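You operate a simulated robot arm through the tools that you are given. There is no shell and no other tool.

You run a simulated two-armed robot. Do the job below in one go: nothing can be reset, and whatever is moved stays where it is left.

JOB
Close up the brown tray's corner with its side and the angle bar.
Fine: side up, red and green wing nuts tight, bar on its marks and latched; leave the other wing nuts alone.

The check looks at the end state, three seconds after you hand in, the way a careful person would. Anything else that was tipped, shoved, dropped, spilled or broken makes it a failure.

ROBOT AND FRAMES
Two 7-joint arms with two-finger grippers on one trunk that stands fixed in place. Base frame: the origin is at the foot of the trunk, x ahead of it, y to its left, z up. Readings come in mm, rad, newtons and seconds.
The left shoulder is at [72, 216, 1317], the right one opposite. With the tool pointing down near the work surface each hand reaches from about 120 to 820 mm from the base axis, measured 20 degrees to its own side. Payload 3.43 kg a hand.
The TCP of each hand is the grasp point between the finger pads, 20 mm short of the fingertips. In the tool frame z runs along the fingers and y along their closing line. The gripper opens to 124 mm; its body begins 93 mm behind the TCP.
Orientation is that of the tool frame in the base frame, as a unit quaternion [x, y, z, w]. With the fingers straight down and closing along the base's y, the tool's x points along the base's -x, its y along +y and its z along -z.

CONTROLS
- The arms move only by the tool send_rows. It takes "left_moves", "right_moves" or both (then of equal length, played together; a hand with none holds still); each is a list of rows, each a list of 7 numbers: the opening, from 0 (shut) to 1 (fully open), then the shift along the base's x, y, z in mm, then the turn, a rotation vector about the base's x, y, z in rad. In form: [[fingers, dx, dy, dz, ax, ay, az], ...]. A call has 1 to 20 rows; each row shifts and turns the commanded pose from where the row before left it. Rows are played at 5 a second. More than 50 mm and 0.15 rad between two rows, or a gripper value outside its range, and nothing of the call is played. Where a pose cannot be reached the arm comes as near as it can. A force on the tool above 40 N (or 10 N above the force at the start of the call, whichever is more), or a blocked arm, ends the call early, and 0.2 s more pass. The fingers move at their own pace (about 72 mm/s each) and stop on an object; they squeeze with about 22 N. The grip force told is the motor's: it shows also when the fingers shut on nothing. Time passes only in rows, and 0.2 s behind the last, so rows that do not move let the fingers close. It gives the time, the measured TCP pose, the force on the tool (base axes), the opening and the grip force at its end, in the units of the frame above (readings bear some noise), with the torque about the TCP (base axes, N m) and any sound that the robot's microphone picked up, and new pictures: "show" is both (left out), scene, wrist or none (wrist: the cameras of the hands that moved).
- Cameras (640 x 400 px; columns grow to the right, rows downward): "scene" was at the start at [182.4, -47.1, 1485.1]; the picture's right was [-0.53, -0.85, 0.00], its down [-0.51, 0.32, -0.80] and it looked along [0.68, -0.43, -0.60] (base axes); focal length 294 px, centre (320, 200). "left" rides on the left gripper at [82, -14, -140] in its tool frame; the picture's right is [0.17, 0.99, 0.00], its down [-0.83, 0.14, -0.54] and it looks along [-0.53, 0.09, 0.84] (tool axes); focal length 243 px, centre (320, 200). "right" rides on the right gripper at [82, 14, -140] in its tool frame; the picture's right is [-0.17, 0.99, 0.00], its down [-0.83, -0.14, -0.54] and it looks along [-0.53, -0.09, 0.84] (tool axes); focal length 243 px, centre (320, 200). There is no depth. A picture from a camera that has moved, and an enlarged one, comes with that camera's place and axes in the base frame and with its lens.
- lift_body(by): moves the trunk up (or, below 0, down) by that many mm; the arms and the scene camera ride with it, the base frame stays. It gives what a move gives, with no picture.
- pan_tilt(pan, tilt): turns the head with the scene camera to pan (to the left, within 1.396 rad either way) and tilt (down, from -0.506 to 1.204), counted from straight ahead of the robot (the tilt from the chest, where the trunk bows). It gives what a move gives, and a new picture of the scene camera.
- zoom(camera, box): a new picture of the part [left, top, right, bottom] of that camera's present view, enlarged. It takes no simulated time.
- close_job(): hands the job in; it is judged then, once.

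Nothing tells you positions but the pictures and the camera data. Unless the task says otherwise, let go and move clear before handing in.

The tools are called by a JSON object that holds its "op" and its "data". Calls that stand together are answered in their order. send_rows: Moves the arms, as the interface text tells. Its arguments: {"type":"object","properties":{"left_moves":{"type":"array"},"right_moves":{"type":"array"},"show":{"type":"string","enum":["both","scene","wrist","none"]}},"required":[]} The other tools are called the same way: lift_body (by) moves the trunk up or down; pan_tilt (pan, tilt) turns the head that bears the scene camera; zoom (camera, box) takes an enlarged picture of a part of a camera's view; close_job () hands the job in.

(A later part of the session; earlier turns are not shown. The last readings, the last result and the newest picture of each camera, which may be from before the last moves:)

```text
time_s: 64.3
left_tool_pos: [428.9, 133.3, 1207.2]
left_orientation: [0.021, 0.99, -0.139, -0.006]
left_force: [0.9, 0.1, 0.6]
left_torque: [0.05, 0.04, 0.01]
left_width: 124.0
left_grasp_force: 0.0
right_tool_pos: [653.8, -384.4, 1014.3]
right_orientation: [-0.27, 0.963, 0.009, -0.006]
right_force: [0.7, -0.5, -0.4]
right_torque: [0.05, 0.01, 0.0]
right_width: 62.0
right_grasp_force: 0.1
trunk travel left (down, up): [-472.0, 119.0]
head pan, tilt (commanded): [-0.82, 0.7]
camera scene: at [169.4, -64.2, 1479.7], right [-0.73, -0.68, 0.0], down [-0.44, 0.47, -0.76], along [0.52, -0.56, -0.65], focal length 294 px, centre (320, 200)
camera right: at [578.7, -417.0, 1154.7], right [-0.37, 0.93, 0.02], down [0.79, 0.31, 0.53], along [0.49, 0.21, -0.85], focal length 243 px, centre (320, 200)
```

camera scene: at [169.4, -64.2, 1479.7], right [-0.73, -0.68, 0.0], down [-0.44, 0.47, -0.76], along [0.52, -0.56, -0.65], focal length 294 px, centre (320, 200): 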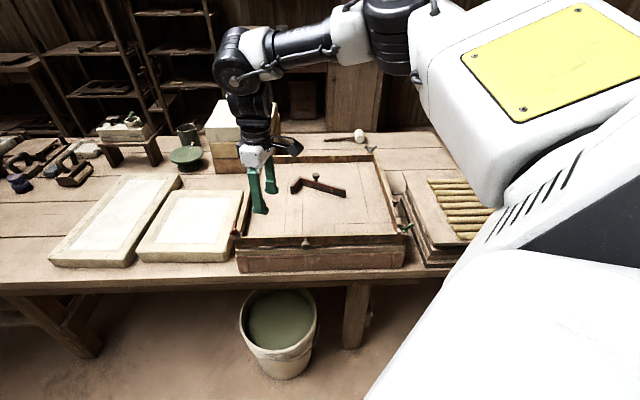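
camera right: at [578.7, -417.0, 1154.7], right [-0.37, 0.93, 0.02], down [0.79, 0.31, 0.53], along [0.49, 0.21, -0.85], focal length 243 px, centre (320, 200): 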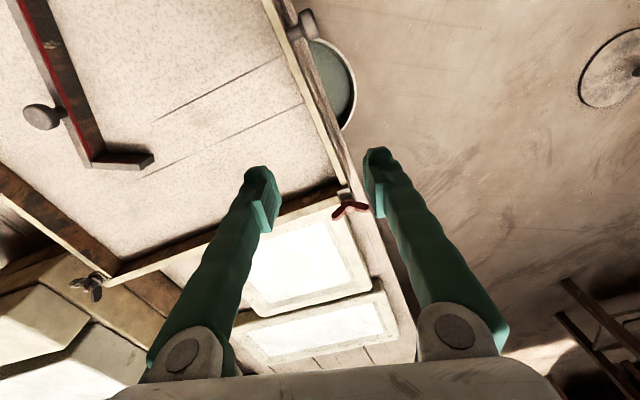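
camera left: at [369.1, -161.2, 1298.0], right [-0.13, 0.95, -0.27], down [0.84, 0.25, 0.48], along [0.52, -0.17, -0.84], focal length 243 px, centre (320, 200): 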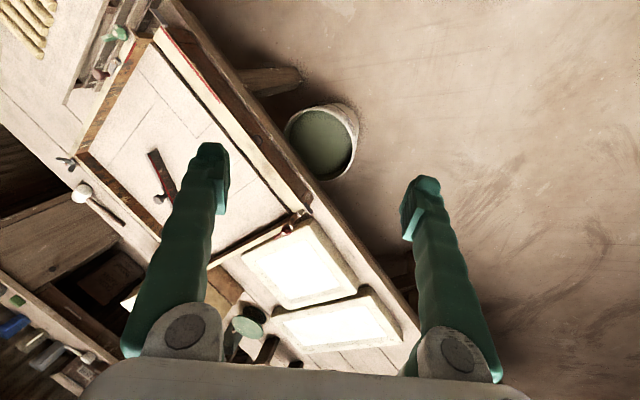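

The hand is close to the red corner, and the red nut is in view. I'll zoom in on it.

{"op": "zoom", "data": {"camera": "right", "box": [310, 160, 390, 260]}}

{"op": "zoom", "data": {"camera": "scene", "box": [222, 205, 282, 265]}}

```text
4.00 times, centred on (350, 210) of right
camera zoom: at [578.7, -417.0, 1154.7], right [-0.37, 0.93, 0.02], down [0.79, 0.31, 0.53], along [0.49, 0.21, -0.85], focal length 970 px, centre (200, 160)
```

zoom: 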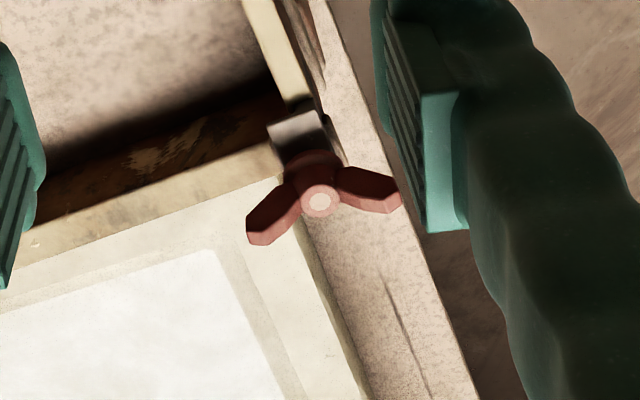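

```text
6.67 times, centred on (252, 235) of scene
camera zoom: at [169.4, -64.2, 1479.7], right [-0.73, -0.68, 0.0], down [-0.44, 0.47, -0.76], along [0.52, -0.56, -0.65], focal length 1959 px, centre (773, -33)
```

zoom: 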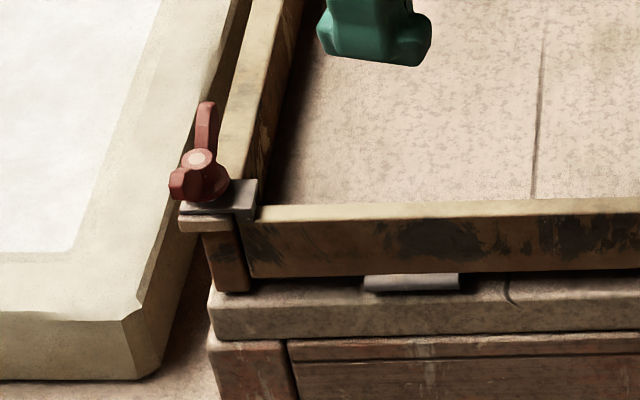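

The red stud is near (725,-316), with wings lying at about 128°. I'll move above it while turning the wrist to +128° so I get a long clockwise stroke.

{"op": "send_rows", "data": {"right_moves": [[0.5, 5.9, 5.7, 0, 0, 0, 0.141], [0.5, 5.9, 5.7, 0, 0, 0, 0.141], [0.5, 5.9, 5.7, 0, 0, 0, 0.141], [0.5, 5.9, 5.7, -4, 0, 0, 0.141], [0.5, 5.9, 5.7, -4, 0, 0, 0.141], [0.5, 5.9, 5.7, -4, 0, 0, 0.141], [0.5, 5.9, 5.7, -4, 0, 0, 0.141], [0.5, 5.9, 5.7, -4, 0, 0, 0.141], [0.5, 5.9, 5.7, -4, 0, 0, 0.141], [0.5, 5.9, 5.8, -4, 0, 0, 0.141], [0.5, 5.9, 5.8, -4, 0, 0, 0.141], [0.5, 5.9, 5.8, -4, 0, 0, 0.141]], "show": "both"}}

{"op": "zoom", "data": {"camera": "right", "box": [240, 120, 420, 260]}}

```text
time_s: 67.0
left_tool_pos: [427.6, 135.0, 1207.4]
left_orientation: [0.022, 0.99, -0.139, -0.005]
left_force: [-0.5, -0.2, 0.2]
left_torque: [0.0, 0.03, 0.0]
left_width: 124.1
left_grasp_force: 0.1
right_tool_pos: [668.0, -397.6, 985.3]
right_orientation: [0.901, -0.434, -0.002, 0.009]
right_force: [-0.3, 0.9, -0.1]
right_torque: [-0.03, 0.0, 0.02]
right_width: 61.6
right_grasp_force: 0.0
right hand out of reach, approached as far as the arm can: row 3, 4, 5, 6, 7, 8, 9, 10, 11, 12
trunk travel left (down, up): [-472.0, 119.0]
head pan, tilt (commanded): [-0.82, 0.7]
camera scene: at [166.9, -62.9, 1480.1], right [-0.73, -0.68, 0.0], down [-0.44, 0.47, -0.76], along [0.52, -0.56, -0.64], focal length 294 px, centre (320, 200)
camera right: at [710.8, -468.3, 1124.6], right [-0.87, -0.49, 0.02], down [-0.4, 0.74, 0.53], along [-0.27, 0.46, -0.85], focal length 243 px, centre (320, 200)
```

scene: 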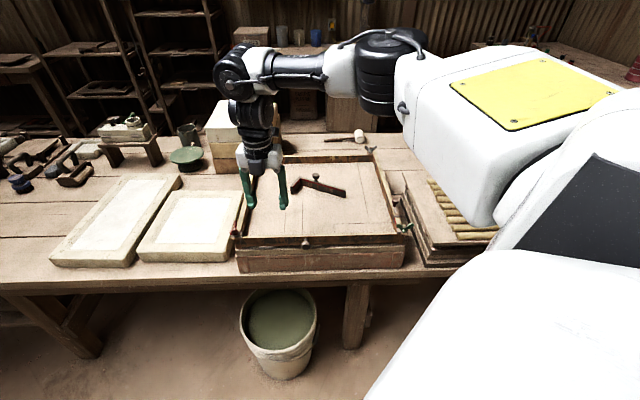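
right: 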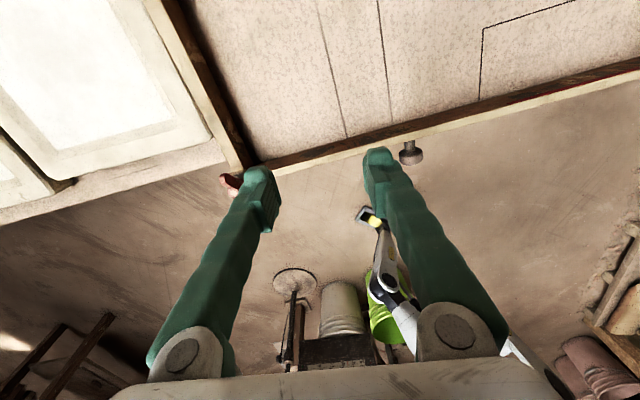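

```text
2.86 times, centred on (330, 190) of right
camera zoom: at [710.8, -468.3, 1124.6], right [-0.87, -0.49, 0.02], down [-0.4, 0.74, 0.53], along [-0.27, 0.46, -0.85], focal length 693 px, centre (291, 229)
```

zoom: 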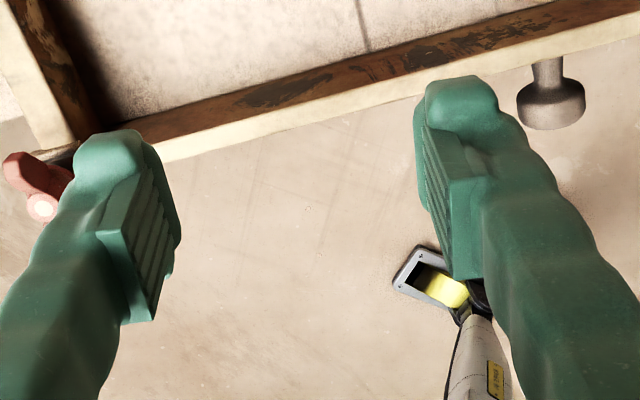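

The arm runs out of leftward reach at this height, and lower was better before. I'll lower toward z≈940 and continue left.

{"op": "send_rows", "data": {"right_moves": [[0.5, 0, 0, -40, 0, 0, 0], [0.5, 15, 18, -5, 0, 0, 0], [0.5, 20, 22, 0, 0, 0, 0], [0.5, 20, 22, 0, 0, 0, 0]], "show": "both"}}

```text
time_s: 68.0
left_tool_pos: [427.3, 134.6, 1209.2]
left_orientation: [0.021, 0.99, -0.14, -0.005]
left_force: [0.3, 0.2, -0.3]
left_torque: [-0.01, 0.03, 0.0]
left_width: 124.2
left_grasp_force: 0.0
right_tool_pos: [668.6, -388.5, 947.1]
right_orientation: [0.9, -0.435, 0.0, 0.007]
right_force: [0.0, -0.5, 0.5]
right_torque: [0.0, -0.02, 0.01]
right_width: 62.2
right_grasp_force: 0.1
right hand out of reach, approached as far as the arm can: row 2, 3, 4
trunk travel left (down, up): [-472.0, 119.0]
head pan, tilt (commanded): [-0.82, 0.7]
camera scene: at [167.3, -63.3, 1480.0], right [-0.73, -0.68, 0.0], down [-0.44, 0.47, -0.76], along [0.52, -0.56, -0.64], focal length 294 px, centre (320, 200)
camera right: at [709.6, -459.4, 1086.1], right [-0.87, -0.48, 0.01], down [-0.4, 0.74, 0.53], along [-0.27, 0.46, -0.85], focal length 243 px, centre (320, 200)
```

scene: 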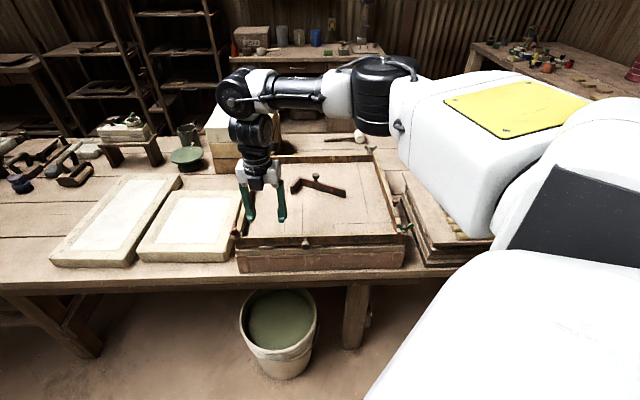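
right: 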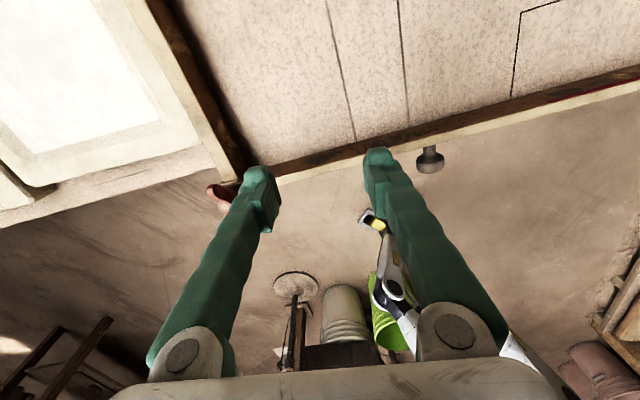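

The arm looks fully stretched out here, so lowering the trunk should bring the shoulder closer. I'll raise and pull back the hand first, then lower the body by 110 mm.

{"op": "send_rows", "data": {"right_moves": [[0.5, -20, -17, 37, 0, 0, 0], [0.5, -20, -17, 37, 0, 0, 0], [0.5, -20, -17, 37, 0, 0, 0]], "show": "none"}}

{"op": "lift_body", "data": {"by": -60}}

```text
time_s: 68.8
left_tool_pos: [424.4, 135.1, 1206.7]
left_orientation: [0.022, 0.99, -0.139, -0.004]
left_force: [0.5, 0.3, 0.0]
left_torque: [-0.02, -0.01, 0.03]
left_width: 124.1
left_grasp_force: 0.1
right_tool_pos: [605.8, -438.5, 1056.5]
right_orientation: [0.901, -0.435, -0.001, 0.01]
right_force: [-0.2, -0.8, 0.1]
right_torque: [0.02, 0.0, 0.0]
right_width: 62.1
right_grasp_force: 0.2
trunk travel left (down, up): [-472.0, 119.0]
head pan, tilt (commanded): [-0.82, 0.7]
```

```text
time_s: 69.8
left_tool_pos: [426.9, 135.7, 1148.1]
left_orientation: [0.021, 0.99, -0.139, -0.004]
left_force: [-0.1, -0.5, 0.8]
left_torque: [0.02, -0.01, -0.03]
left_width: 124.0
left_grasp_force: 0.1
right_tool_pos: [607.5, -438.3, 997.9]
right_orientation: [0.9, -0.435, -0.002, 0.01]
right_force: [-0.1, -0.8, 1.3]
right_torque: [0.03, 0.0, -0.01]
right_width: 62.3
right_grasp_force: 0.0
trunk travel left (down, up): [-412.0, 179.0]
head pan, tilt (commanded): [-0.82, 0.7]
```

{"op": "lift_body", "data": {"by": -50}}

{"op": "send_rows", "data": {"right_moves": [[0.5, 20, 20, 0, 0, 0, 0], [0.5, 25, 25, 0, 0, 0, 0], [0.5, 25, 25, 0, 0, 0, 0], [0.5, 25, 25, 0, 0, 0, 0]], "show": "both"}}

```text
time_s: 70.7
left_tool_pos: [425.4, 135.0, 1098.6]
left_orientation: [0.022, 0.99, -0.14, -0.004]
left_force: [0.7, -0.5, -0.2]
left_torque: [0.01, 0.01, 0.0]
left_width: 123.9
left_grasp_force: 0.1
right_tool_pos: [606.0, -438.6, 948.6]
right_orientation: [0.901, -0.434, -0.002, 0.01]
right_force: [0.1, -0.1, 0.6]
right_torque: [0.0, -0.02, 0.0]
right_width: 62.3
right_grasp_force: 0.0
trunk travel left (down, up): [-362.0, 229.0]
head pan, tilt (commanded): [-0.82, 0.7]
```

```text
time_s: 71.7
left_tool_pos: [425.8, 137.0, 1097.2]
left_orientation: [0.022, 0.99, -0.14, -0.004]
left_force: [-0.4, 0.5, -0.2]
left_torque: [0.01, -0.01, 0.02]
left_width: 124.2
left_grasp_force: 0.0
right_tool_pos: [669.1, -362.7, 947.6]
right_orientation: [0.901, -0.434, 0.0, 0.007]
right_force: [0.1, -0.2, 1.1]
right_torque: [-0.08, -0.05, -0.01]
right_width: 62.0
right_grasp_force: 0.1
right hand out of reach, approached as far as the arm can: row 3, 4
trunk travel left (down, up): [-362.0, 229.0]
head pan, tilt (commanded): [-0.82, 0.7]
camera scene: at [197.6, -61.7, 1365.7], right [-0.73, -0.68, 0.0], down [-0.44, 0.47, -0.77], along [0.52, -0.56, -0.64], focal length 294 px, centre (320, 200)
camera right: at [711.0, -433.2, 1086.8], right [-0.87, -0.48, 0.01], down [-0.4, 0.74, 0.53], along [-0.27, 0.46, -0.85], focal length 243 px, centre (320, 200)
```

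scene: 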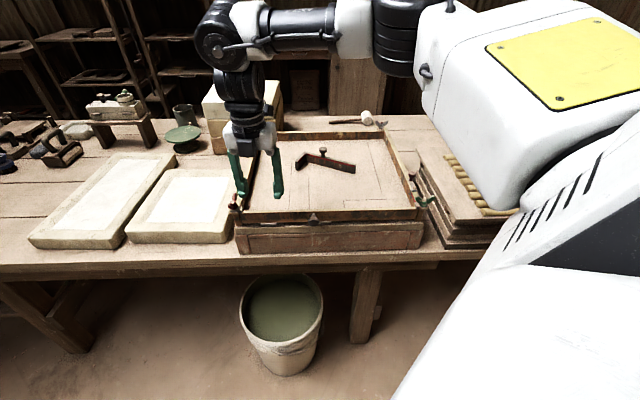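
right: 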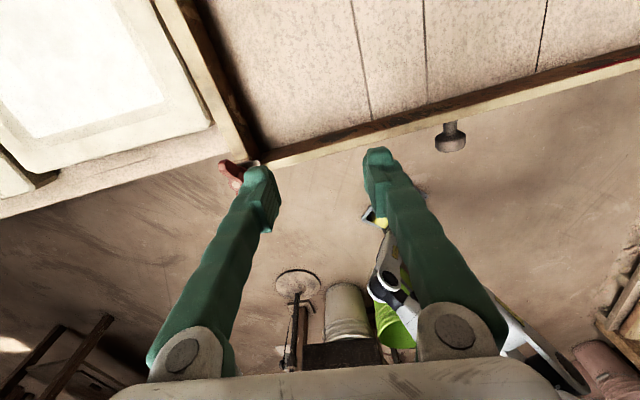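

Lowering helped a little (y now −363), but the wrist seems to bind rather than the arm's length. I'll test whether tilting the tool slightly so the fingers lean left frees more reach.

{"op": "send_rows", "data": {"right_moves": [[0.5, 0, 0, 5, 0.1, -0.1, 0], [0.5, 15, 15, 0, 0.05, -0.05, 0], [0.5, 15, 15, 0, 0, 0, 0]], "show": "scene"}}

```text
time_s: 72.5
left_tool_pos: [427.7, 136.0, 1097.1]
left_orientation: [0.022, 0.99, -0.138, -0.005]
left_force: [-1.1, 0.1, 0.1]
left_torque: [-0.01, -0.01, -0.04]
left_width: 123.8
left_grasp_force: 0.1
right_tool_pos: [701.7, -334.7, 948.3]
right_orientation: [0.896, -0.433, 0.033, -0.09]
right_force: [0.3, -0.4, 0.1]
right_torque: [-0.04, 0.03, -0.02]
right_width: 62.2
right_grasp_force: 0.1
trunk travel left (down, up): [-362.0, 229.0]
head pan, tilt (commanded): [-0.82, 0.7]
camera scene: at [199.9, -62.1, 1365.2], right [-0.73, -0.68, 0.0], down [-0.44, 0.47, -0.77], along [0.52, -0.56, -0.64], focal length 294 px, centre (320, 200)
```

scene: 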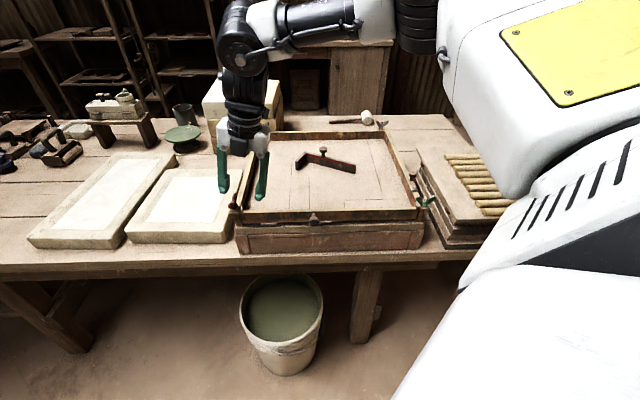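

Tilting frees it: the hand is now at (702,-335) with about 11° lean. I'll add a little more tilt and move over the red nut.

{"op": "send_rows", "data": {"right_moves": [[0.5, 12, 10, 2, 0.03, -0.03, 0], [0.5, 10, 9, 0, 0.02, -0.02, 0]], "show": "both"}}

{"op": "zoom", "data": {"camera": "right", "box": [240, 120, 420, 260]}}

{"op": "zoom", "data": {"camera": "scene", "box": [205, 150, 285, 245]}}

```text
time_s: 73.1
left_tool_pos: [426.2, 134.5, 1096.6]
left_orientation: [0.021, 0.99, -0.139, -0.004]
left_force: [-0.1, 0.1, 0.3]
left_torque: [0.0, -0.01, -0.04]
left_width: 124.1
left_grasp_force: 0.0
right_tool_pos: [723.3, -314.0, 951.4]
right_orientation: [0.893, -0.431, 0.044, -0.124]
right_force: [-0.1, -0.1, 0.0]
right_torque: [0.01, -0.01, 0.01]
right_width: 62.1
right_grasp_force: 0.1
trunk travel left (down, up): [-362.0, 229.0]
head pan, tilt (commanded): [-0.82, 0.7]
camera scene: at [199.0, -63.0, 1365.4], right [-0.73, -0.68, 0.0], down [-0.44, 0.47, -0.77], along [0.52, -0.56, -0.64], focal length 294 px, centre (320, 200)
camera right: at [738.1, -412.6, 1079.7], right [-0.85, -0.46, -0.25], down [-0.51, 0.63, 0.58], along [-0.11, 0.62, -0.77], focal length 243 px, centre (320, 200)
```

scene: 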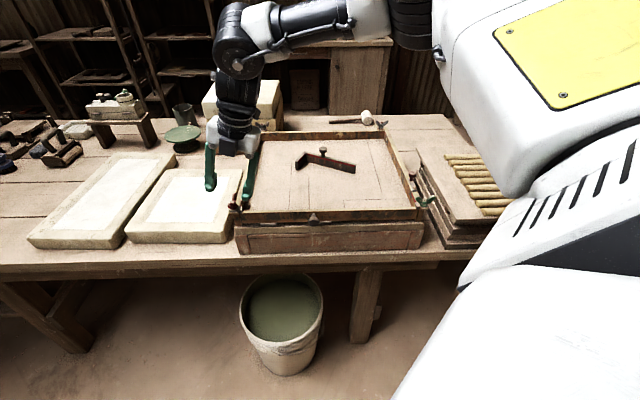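
right: 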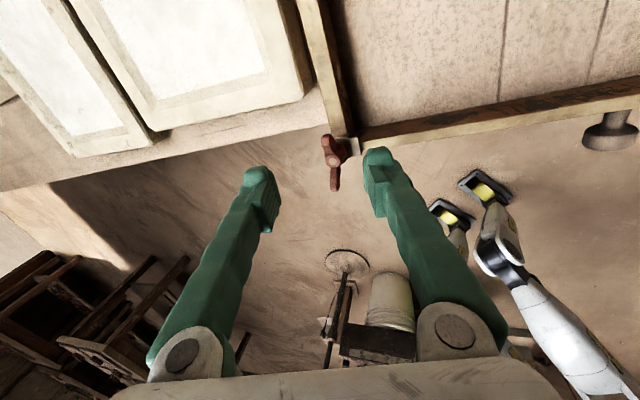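

```text
2.86 times, centred on (330, 190) of right
camera zoom: at [738.1, -412.6, 1079.7], right [-0.85, -0.46, -0.25], down [-0.51, 0.63, 0.58], along [-0.11, 0.62, -0.77], focal length 693 px, centre (291, 229)
```

zoom: 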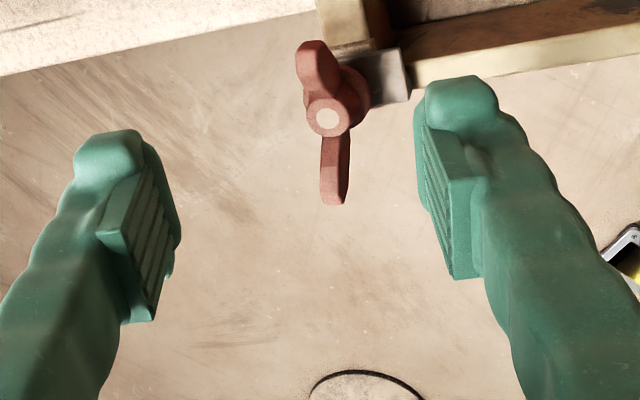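

```text
4.21 times, centred on (245, 198) of scene
camera zoom: at [199.0, -63.0, 1365.4], right [-0.73, -0.68, 0.0], down [-0.44, 0.47, -0.77], along [0.52, -0.56, -0.64], focal length 1237 px, centre (636, 210)
```

zoom: 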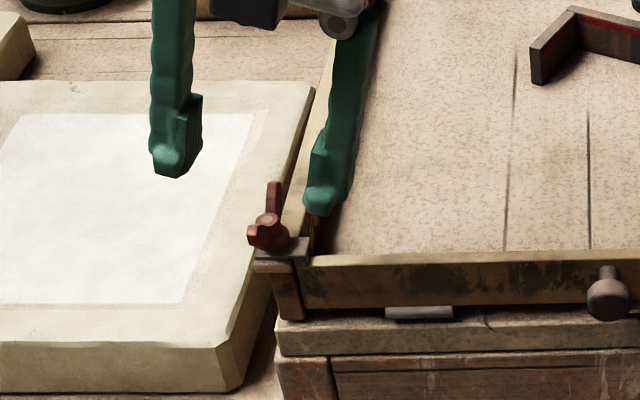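

I'm over the red nut with a 15° lean, and the wings line up with the fingers. I'll narrow the fingers, centre on the stud, and lower.

{"op": "send_rows", "data": {"right_moves": [[0.3, -1.8, -2, -10, 0, 0, 0], [0.3, 0, 0, -10, 0, 0, 0], [0.3, 0, 0, -8, 0, 0, 0], [0.3, 0, 0, 0, 0, 0, 0]], "show": "both"}}

{"op": "zoom", "data": {"camera": "right", "box": [240, 120, 420, 260]}}

{"op": "zoom", "data": {"camera": "scene", "box": [205, 150, 285, 245]}}

```text
time_s: 74.1
left_tool_pos: [426.9, 135.2, 1097.4]
left_orientation: [0.022, 0.99, -0.139, -0.004]
left_force: [0.0, -0.7, -0.6]
left_torque: [-0.03, 0.01, 0.03]
left_width: 123.7
left_grasp_force: 0.1
right_tool_pos: [721.7, -318.6, 922.2]
right_orientation: [0.893, -0.431, 0.044, -0.124]
right_force: [-0.3, 0.3, 0.1]
right_torque: [0.0, -0.01, 0.01]
right_width: 37.1
right_grasp_force: 0.0
trunk travel left (down, up): [-362.0, 229.0]
head pan, tilt (commanded): [-0.82, 0.7]
camera scene: at [199.1, -62.8, 1365.4], right [-0.73, -0.68, 0.0], down [-0.44, 0.47, -0.77], along [0.52, -0.56, -0.64], focal length 294 px, centre (320, 200)
camera right: at [736.0, -415.6, 1050.4], right [-0.85, -0.46, -0.25], down [-0.51, 0.63, 0.58], along [-0.11, 0.62, -0.78], focal length 243 px, centre (320, 200)
```

scene: 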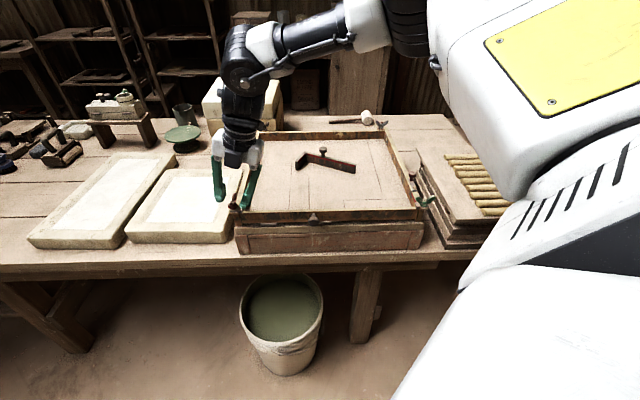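
right: 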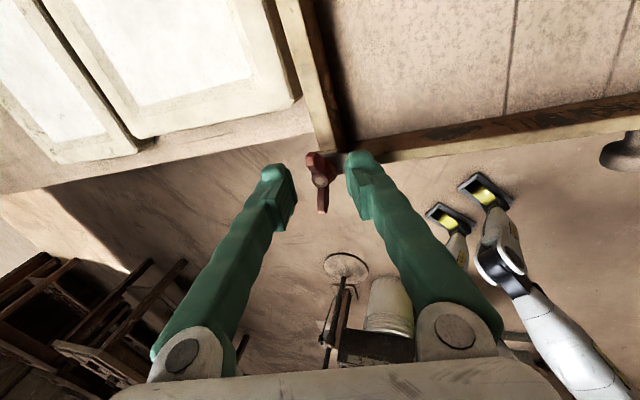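

```text
2.86 times, centred on (330, 190) of right
camera zoom: at [736.0, -415.6, 1050.4], right [-0.85, -0.46, -0.25], down [-0.51, 0.63, 0.58], along [-0.11, 0.62, -0.78], focal length 693 px, centre (291, 229)
```

zoom: 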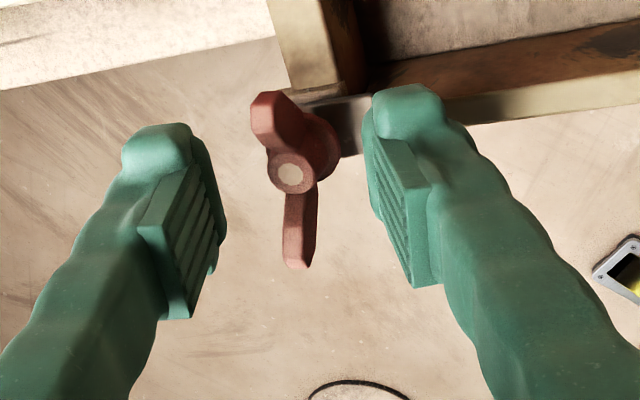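

```text
4.21 times, centred on (245, 198) of scene
camera zoom: at [199.1, -62.8, 1365.4], right [-0.73, -0.68, 0.0], down [-0.44, 0.47, -0.77], along [0.52, -0.56, -0.64], focal length 1237 px, centre (636, 210)
```

zoom: 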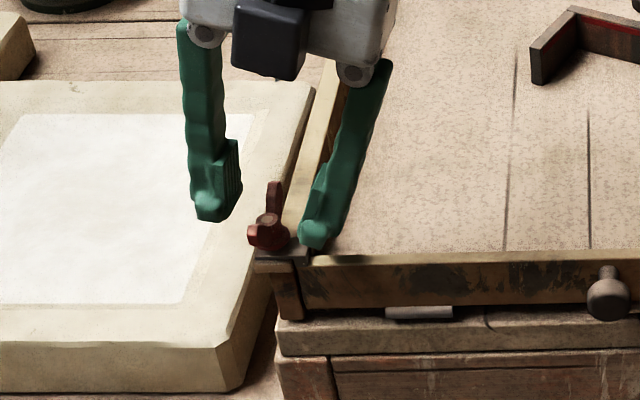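

The fingers straddle the red wings. I'll shift 4 mm to centre, go down the last 8 mm, and close.

{"op": "send_rows", "data": {"right_moves": [[0.3, 0.2, 3.5, -4, 0, 0, 0], [0.3, 0, 0.5, -4, 0, 0, 0], [0.15, 0, 0, 0, 0, 0, 0], [0, 0, 0, 0, 0, 0, 0], [0, 0, 0, 0, 0, 0, 0]], "show": "both"}}

{"op": "zoom", "data": {"camera": "right", "box": [240, 120, 420, 260]}}

{"op": "zoom", "data": {"camera": "scene", "box": [205, 150, 285, 245]}}

```text
time_s: 75.3
left_tool_pos: [426.1, 134.8, 1097.3]
left_orientation: [0.021, 0.99, -0.139, -0.004]
left_force: [0.4, 0.2, -0.7]
left_torque: [-0.02, 0.0, 0.02]
left_width: 124.1
left_grasp_force: 0.0
right_tool_pos: [719.1, -315.9, 911.9]
right_orientation: [0.893, -0.431, 0.043, -0.122]
right_force: [-14.4, -7.7, -9.3]
right_torque: [-0.51, 0.18, -0.01]
right_width: 11.3
right_grasp_force: 45.5
trunk travel left (down, up): [-362.0, 229.0]
head pan, tilt (commanded): [-0.82, 0.7]
camera scene: at [198.4, -64.1, 1365.3], right [-0.73, -0.68, 0.0], down [-0.44, 0.47, -0.76], along [0.52, -0.56, -0.64], focal length 294 px, centre (320, 200)
camera right: at [734.8, -413.4, 1040.8], right [-0.85, -0.46, -0.25], down [-0.51, 0.63, 0.58], along [-0.11, 0.62, -0.78], focal length 243 px, centre (320, 200)
```

scene: 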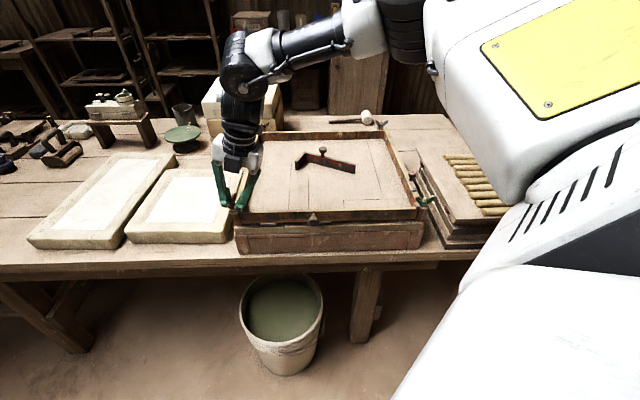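
right: 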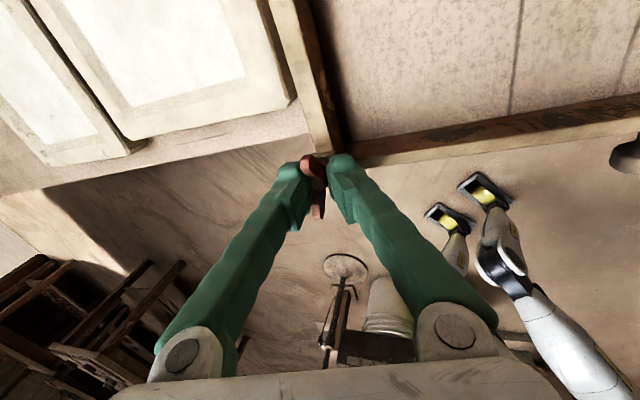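

```text
2.86 times, centred on (330, 190) of right
camera zoom: at [734.8, -413.4, 1040.8], right [-0.85, -0.46, -0.25], down [-0.51, 0.63, 0.58], along [-0.11, 0.62, -0.78], focal length 693 px, centre (291, 229)
```

zoom: 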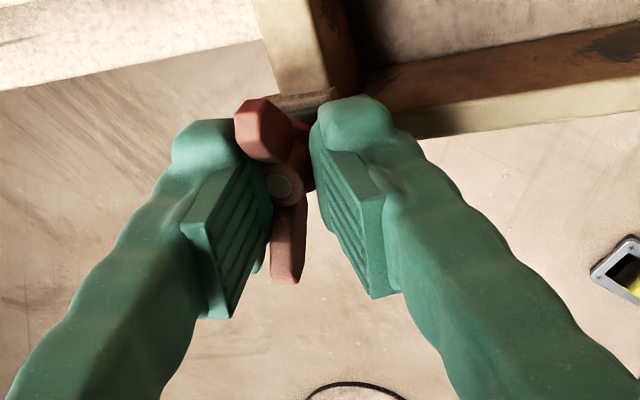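

```text
4.21 times, centred on (245, 198) of scene
camera zoom: at [198.4, -64.1, 1365.3], right [-0.73, -0.68, 0.0], down [-0.44, 0.47, -0.76], along [0.52, -0.56, -0.64], focal length 1237 px, centre (636, 210)
```

zoom: 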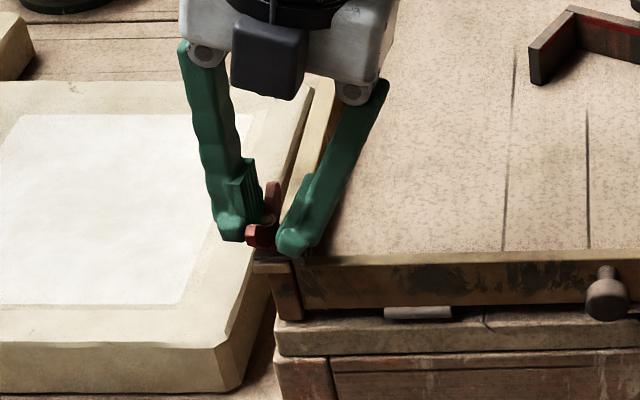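

The inner finger, lower because of the lean, caught the nut's flange. I'll open slightly, rise 4 mm so only the wings are gripped, and close again.

{"op": "send_rows", "data": {"right_moves": [[0.25, 0, 0, 0, 0, 0, 0], [0.25, -0.3, -0.3, 4.5, 0, 0, 0], [0.1, 0, 0, 0, 0, 0, 0], [0, 0, 0, 0, 0, 0, 0], [0, 0, 0, 0, 0, 0, 0]], "show": "wrist"}}

{"op": "zoom", "data": {"camera": "right", "box": [240, 120, 420, 260]}}

```text
time_s: 76.5
left_tool_pos: [425.9, 135.5, 1098.0]
left_orientation: [0.022, 0.99, -0.139, -0.003]
left_force: [-0.7, 0.8, 0.5]
left_torque: [0.01, 0.01, 0.0]
left_width: 123.8
left_grasp_force: 0.0
right_tool_pos: [721.3, -316.0, 920.8]
right_orientation: [0.892, -0.431, 0.045, -0.124]
right_force: [-7.6, -5.9, 3.1]
right_torque: [-0.13, 0.12, -0.01]
right_width: 0.2
right_grasp_force: 34.3
trunk travel left (down, up): [-362.0, 229.0]
head pan, tilt (commanded): [-0.82, 0.7]
camera right: at [735.2, -413.0, 1047.7], right [-0.85, -0.46, -0.25], down [-0.51, 0.63, 0.58], along [-0.11, 0.62, -0.78], focal length 243 px, centre (320, 200)
```

right: 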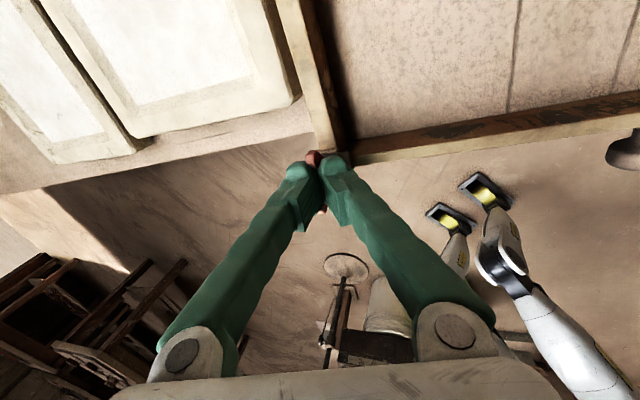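

```text
2.86 times, centred on (330, 190) of right
camera zoom: at [735.2, -413.0, 1047.7], right [-0.85, -0.46, -0.25], down [-0.51, 0.63, 0.58], along [-0.11, 0.62, -0.78], focal length 693 px, centre (291, 229)
```

zoom: 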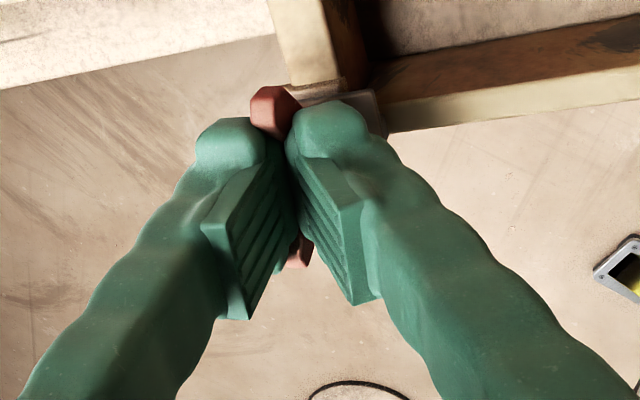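

That was too high: the fingers met above the hub. I'll open and go down about half way.

{"op": "send_rows", "data": {"right_moves": [[0.25, 0, 0, 0, 0, 0, 0], [0.25, 0, 0, -3.2, 0, 0, 0], [0.1, 0, 0, 0, 0, 0, 0], [0, 0, 0, 0, 0, 0, 0], [0, 0, 0, 0, 0, 0, 0]], "show": "wrist"}}

{"op": "zoom", "data": {"camera": "right", "box": [240, 120, 420, 260]}}

```text
time_s: 77.7
left_tool_pos: [426.7, 134.2, 1097.3]
left_orientation: [0.022, 0.99, -0.138, -0.004]
left_force: [0.3, 0.2, -0.7]
left_torque: [0.02, 0.03, 0.02]
left_width: 124.2
left_grasp_force: 0.2
right_tool_pos: [719.6, -315.4, 915.0]
right_orientation: [0.893, -0.432, 0.043, -0.124]
right_force: [-8.7, -4.8, -5.6]
right_torque: [-0.11, 0.21, 0.01]
right_width: 9.1
right_grasp_force: 42.7
trunk travel left (down, up): [-362.0, 229.0]
head pan, tilt (commanded): [-0.82, 0.7]
camera right: at [735.0, -413.0, 1043.1], right [-0.85, -0.46, -0.25], down [-0.51, 0.63, 0.58], along [-0.11, 0.62, -0.78], focal length 243 px, centre (320, 200)
```

right: 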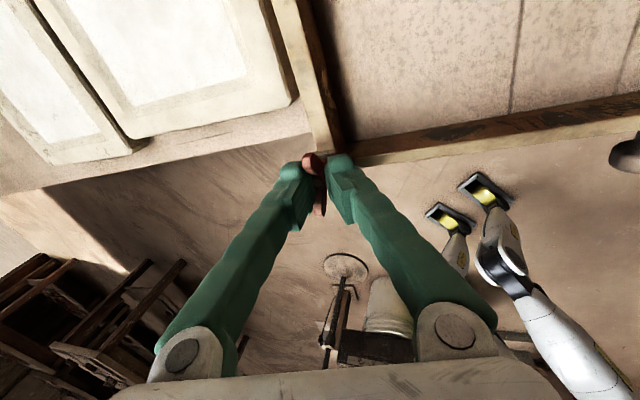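

```text
2.86 times, centred on (330, 190) of right
camera zoom: at [735.0, -413.0, 1043.1], right [-0.85, -0.46, -0.25], down [-0.51, 0.63, 0.58], along [-0.11, 0.62, -0.78], focal length 693 px, centre (291, 229)
```

zoom: 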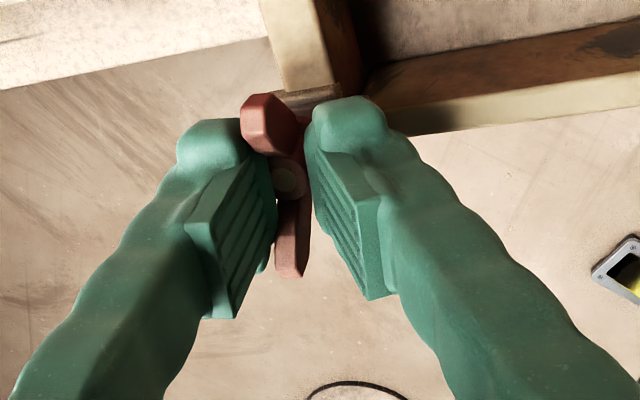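

The fingers hold the hub and wings at 9 mm. I'll ease the side load by a millimetre and try a 25° clockwise turn about the tool axis.

{"op": "send_rows", "data": {"right_moves": [[0, -1, -0.7, 0, 0, 0, 0], [0, 0, 0, 0, 0.024, 0.024, -0.1256], [0, 0, 0, 0, 0.024, 0.024, -0.1256], [0, 0, 0, 0, 0.024, 0.024, -0.1256]], "show": "wrist"}}

{"op": "zoom", "data": {"camera": "right", "box": [240, 120, 420, 260]}}

```text
time_s: 78.7
left_tool_pos: [424.1, 135.2, 1099.2]
left_orientation: [0.021, 0.99, -0.139, -0.003]
left_force: [0.5, 0.4, -0.2]
left_torque: [0.0, 0.02, 0.01]
left_width: 124.0
left_grasp_force: 0.0
right_tool_pos: [720.3, -313.6, 918.7]
right_orientation: [0.792, -0.595, 0.022, -0.133]
right_force: [-6.9, -4.8, 18.4]
right_torque: [-0.03, 0.08, -0.01]
right_width: 5.8
right_grasp_force: 34.5
trunk travel left (down, up): [-362.0, 229.0]
head pan, tilt (commanded): [-0.82, 0.7]
camera right: at [703.8, -420.3, 1039.7], right [-0.97, -0.09, -0.21], down [-0.21, 0.72, 0.66], along [0.09, 0.68, -0.72], focal length 243 px, centre (320, 200)
```

right: 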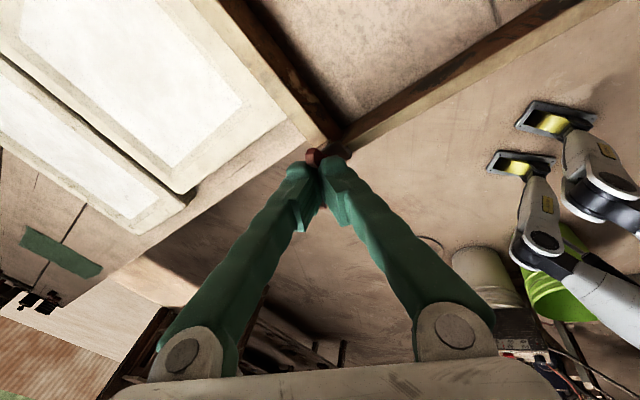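

```text
2.86 times, centred on (330, 190) of right
camera zoom: at [703.8, -420.3, 1039.7], right [-0.97, -0.09, -0.21], down [-0.21, 0.72, 0.66], along [0.09, 0.68, -0.72], focal length 693 px, centre (291, 229)
```

zoom: 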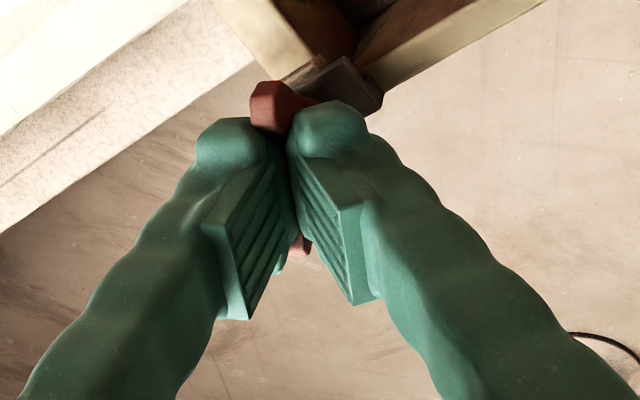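

The wings turned along with the fingers (still aligned, 5.8 mm). I'll continue clockwise.

{"op": "send_rows", "data": {"right_moves": [[0, 0, 0, 1, 0.025, 0.024, -0.125], [0, 0, 0, 0, 0.025, 0.024, -0.125], [0, 0, 0, -0.3, 0.025, 0.024, -0.125], [0, 0, 0, -0.3, 0.025, 0.024, -0.125]], "show": "wrist"}}

{"op": "zoom", "data": {"camera": "right", "box": [240, 120, 420, 260]}}

```text
time_s: 79.7
left_tool_pos: [426.0, 136.9, 1097.1]
left_orientation: [0.022, 0.99, -0.14, -0.004]
left_force: [-0.5, -0.3, -0.4]
left_torque: [-0.01, 0.0, 0.0]
left_width: 123.8
left_grasp_force: 0.1
right_tool_pos: [721.0, -310.4, 918.8]
right_orientation: [-0.613, 0.778, 0.015, 0.135]
right_force: [14.1, 5.9, 26.2]
right_torque: [-0.12, -0.36, 0.02]
right_width: 5.9
right_grasp_force: 34.7
trunk travel left (down, up): [-362.0, 229.0]
head pan, tilt (commanded): [-0.82, 0.7]
camera right: at [663.7, -411.9, 1032.3], right [-0.91, 0.4, -0.1], down [0.21, 0.65, 0.73], along [0.36, 0.64, -0.68], focal length 243 px, centre (320, 200)
```

right: 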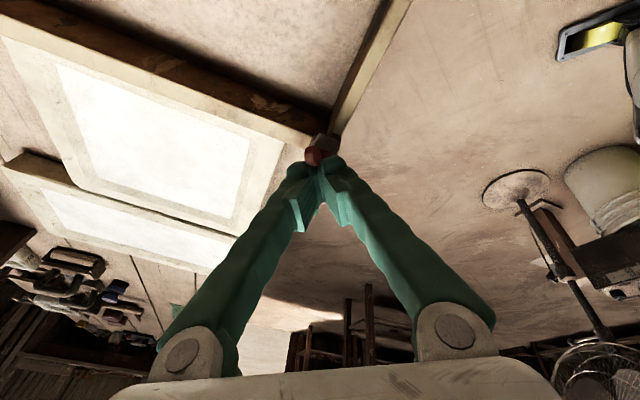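

```text
2.86 times, centred on (330, 190) of right
camera zoom: at [663.7, -411.9, 1032.3], right [-0.91, 0.4, -0.1], down [0.21, 0.65, 0.73], along [0.36, 0.64, -0.68], focal length 693 px, centre (291, 229)
```

zoom: 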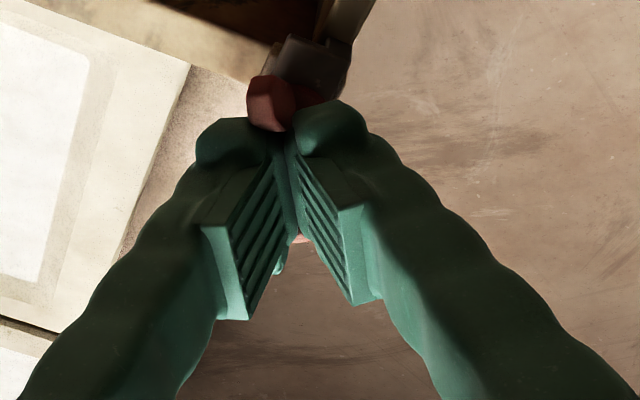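

Turned about 52° so far with the wings still held; side and vertical loads are building from the lean. I'll relieve them and continue.

{"op": "send_rows", "data": {"right_moves": [[0, 2, 1, 3, 0, 0, 0], [0, 0.5, 0.3, 0, 0.025, 0.024, -0.125], [0, 0.5, 0.3, 0, 0.025, 0.024, -0.125]], "show": "wrist"}}

{"op": "zoom", "data": {"camera": "right", "box": [240, 120, 420, 260]}}

```text
time_s: 80.5
left_tool_pos: [427.2, 136.8, 1097.6]
left_orientation: [0.021, 0.99, -0.14, -0.005]
left_force: [0.0, 0.2, -0.9]
left_torque: [0.01, 0.02, 0.02]
left_width: 123.7
left_grasp_force: 0.0
right_tool_pos: [722.6, -311.5, 918.9]
right_orientation: [-0.507, 0.851, 0.034, 0.128]
right_force: [4.4, 9.6, 13.9]
right_torque: [-0.1, -0.19, 0.03]
right_width: 6.0
right_grasp_force: 35.4
trunk travel left (down, up): [-362.0, 229.0]
head pan, tilt (commanded): [-0.82, 0.7]
camera right: at [647.5, -400.6, 1031.8], right [-0.79, 0.62, -0.03], down [0.4, 0.54, 0.74], along [0.47, 0.57, -0.67], focal length 243 px, centre (320, 200)
```

right: 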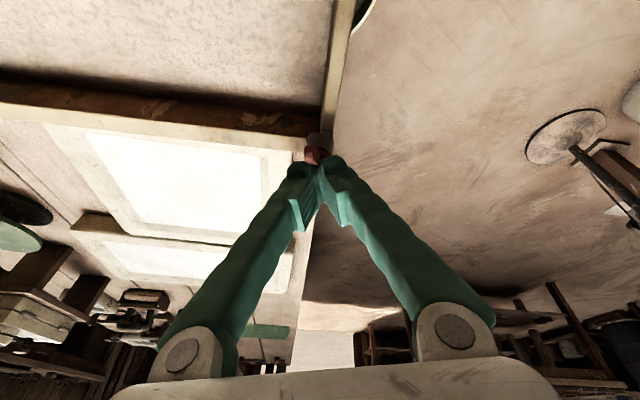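

```text
2.86 times, centred on (330, 190) of right
camera zoom: at [647.5, -400.6, 1031.8], right [-0.79, 0.62, -0.03], down [0.4, 0.54, 0.74], along [0.47, 0.57, -0.67], focal length 693 px, centre (291, 229)
```

zoom: 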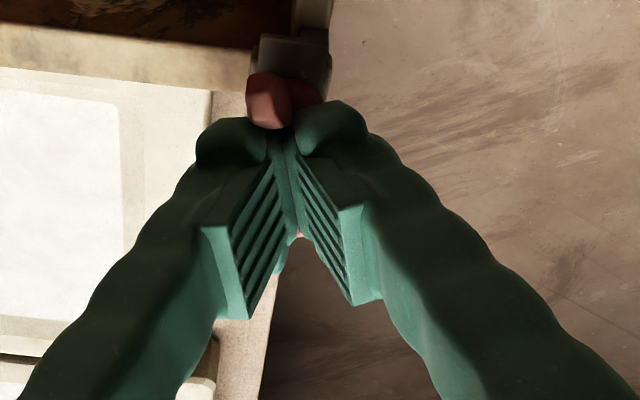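

68° turned, still free. I'll keep going until the torque rises.

{"op": "send_rows", "data": {"right_moves": [[0, 0.5, 1, 1, 0.025, 0.024, -0.1], [0, 0.5, 1, 0.5, 0.025, 0.024, -0.1]], "show": "wrist"}}

{"op": "zoom", "data": {"camera": "right", "box": [240, 120, 420, 260]}}

```text
time_s: 81.1
left_tool_pos: [425.9, 135.7, 1097.2]
left_orientation: [0.022, 0.99, -0.139, -0.005]
left_force: [-0.4, 1.0, 0.0]
left_torque: [0.02, -0.04, 0.02]
left_width: 124.1
left_grasp_force: 0.0
right_tool_pos: [723.7, -311.2, 920.9]
right_orientation: [-0.413, 0.901, 0.053, 0.124]
right_force: [4.2, 0.0, 7.5]
right_torque: [-0.08, -0.06, -0.01]
right_width: 5.9
right_grasp_force: 34.4
trunk travel left (down, up): [-362.0, 229.0]
head pan, tilt (commanded): [-0.82, 0.7]
camera right: at [637.3, -390.1, 1032.1], right [-0.64, 0.76, 0.04], down [0.53, 0.41, 0.74], along [0.55, 0.5, -0.67], focal length 243 px, centre (320, 200)
```

right: 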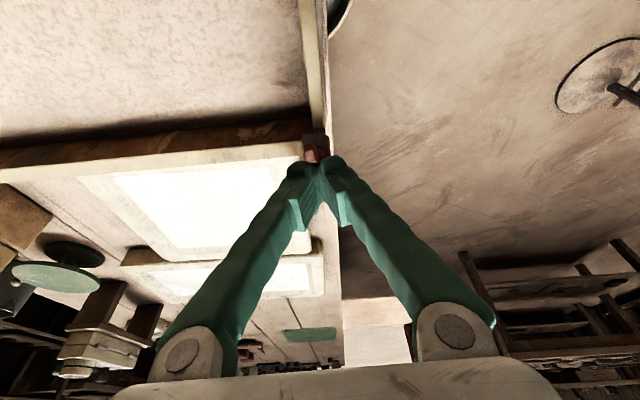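

```text
2.86 times, centred on (330, 190) of right
camera zoom: at [637.3, -390.1, 1032.1], right [-0.64, 0.76, 0.04], down [0.53, 0.41, 0.74], along [0.55, 0.5, -0.67], focal length 693 px, centre (291, 229)
```

zoom: 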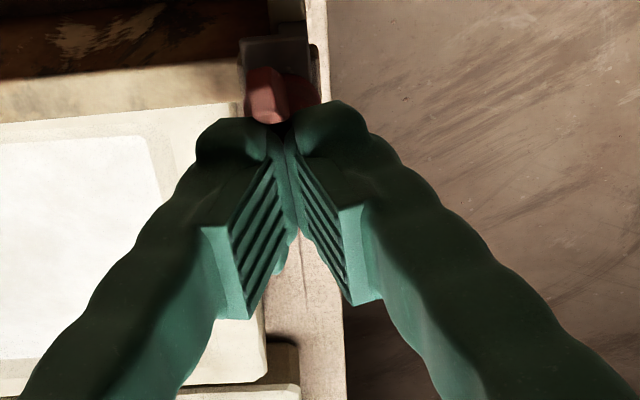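

80° turned and still free-running. I'll continue.

{"op": "send_rows", "data": {"right_moves": [[0, 0.5, 0.3, 0.5, 0.025, 0.024, -0.12], [0, 0.5, 0.3, 0, 0.025, 0.024, -0.12], [0, 0.3, 0.3, 0, 0.025, 0.024, -0.12]], "show": "both"}}

{"op": "zoom", "data": {"camera": "right", "box": [240, 120, 420, 260]}}

{"op": "zoom", "data": {"camera": "scene", "box": [205, 150, 285, 245]}}

```text
time_s: 81.9
left_tool_pos: [426.6, 134.9, 1097.4]
left_orientation: [0.021, 0.99, -0.139, -0.003]
left_force: [0.8, -0.2, -0.4]
left_torque: [0.02, 0.03, -0.02]
left_width: 124.0
left_grasp_force: 0.0
right_tool_pos: [724.3, -308.6, 919.6]
right_orientation: [-0.24, 0.961, 0.08, 0.113]
right_force: [-6.3, -0.4, 7.5]
right_torque: [-0.02, 0.02, 0.1]
right_width: 0.0
right_grasp_force: 34.4
trunk travel left (down, up): [-362.0, 229.0]
head pan, tilt (commanded): [-0.82, 0.7]
camera scene: at [197.9, -62.5, 1365.6], right [-0.73, -0.68, 0.0], down [-0.44, 0.47, -0.77], along [0.52, -0.56, -0.64], focal length 294 px, centre (320, 200)
camera right: at [621.5, -362.0, 1034.6], right [-0.33, 0.93, 0.14], down [0.68, 0.13, 0.72], along [0.65, 0.33, -0.68], focal length 243 px, centre (320, 200)
```

scene: 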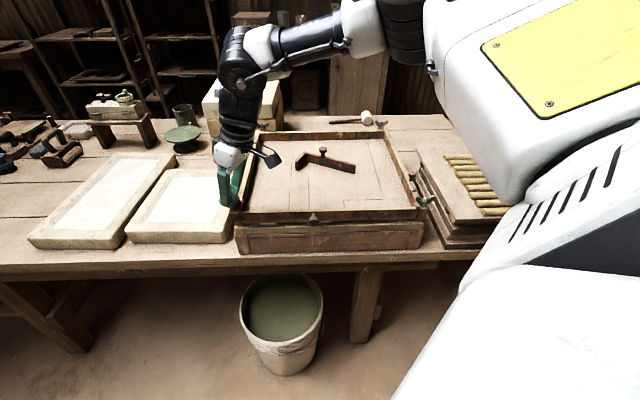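
right: 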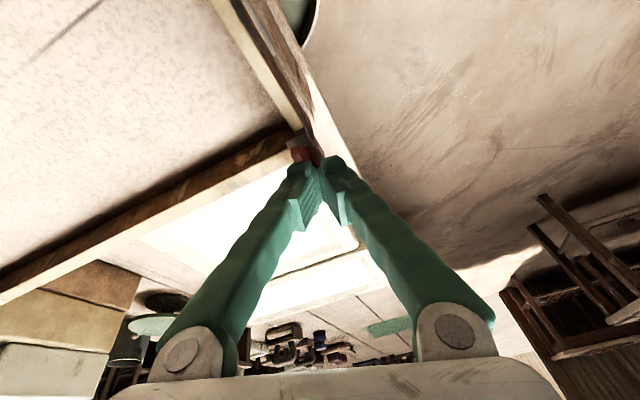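

```text
2.86 times, centred on (330, 190) of right
camera zoom: at [621.5, -362.0, 1034.6], right [-0.33, 0.93, 0.14], down [0.68, 0.13, 0.72], along [0.65, 0.33, -0.68], focal length 693 px, centre (291, 229)
```

zoom: 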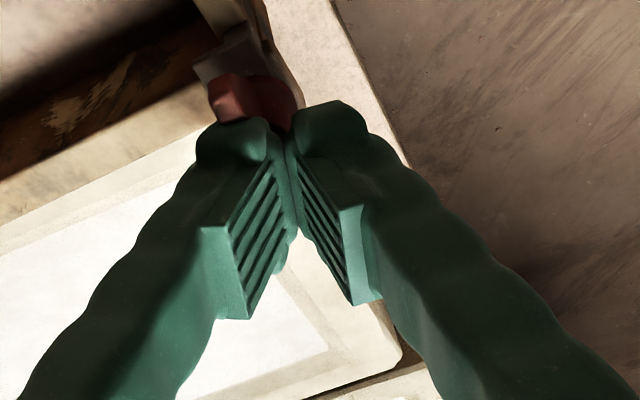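

```text
4.21 times, centred on (245, 198) of scene
camera zoom: at [197.9, -62.5, 1365.6], right [-0.73, -0.68, 0.0], down [-0.44, 0.47, -0.77], along [0.52, -0.56, -0.64], focal length 1237 px, centre (636, 210)
```

zoom: 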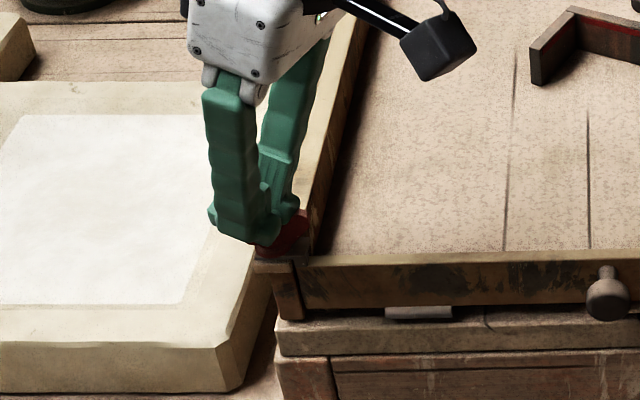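

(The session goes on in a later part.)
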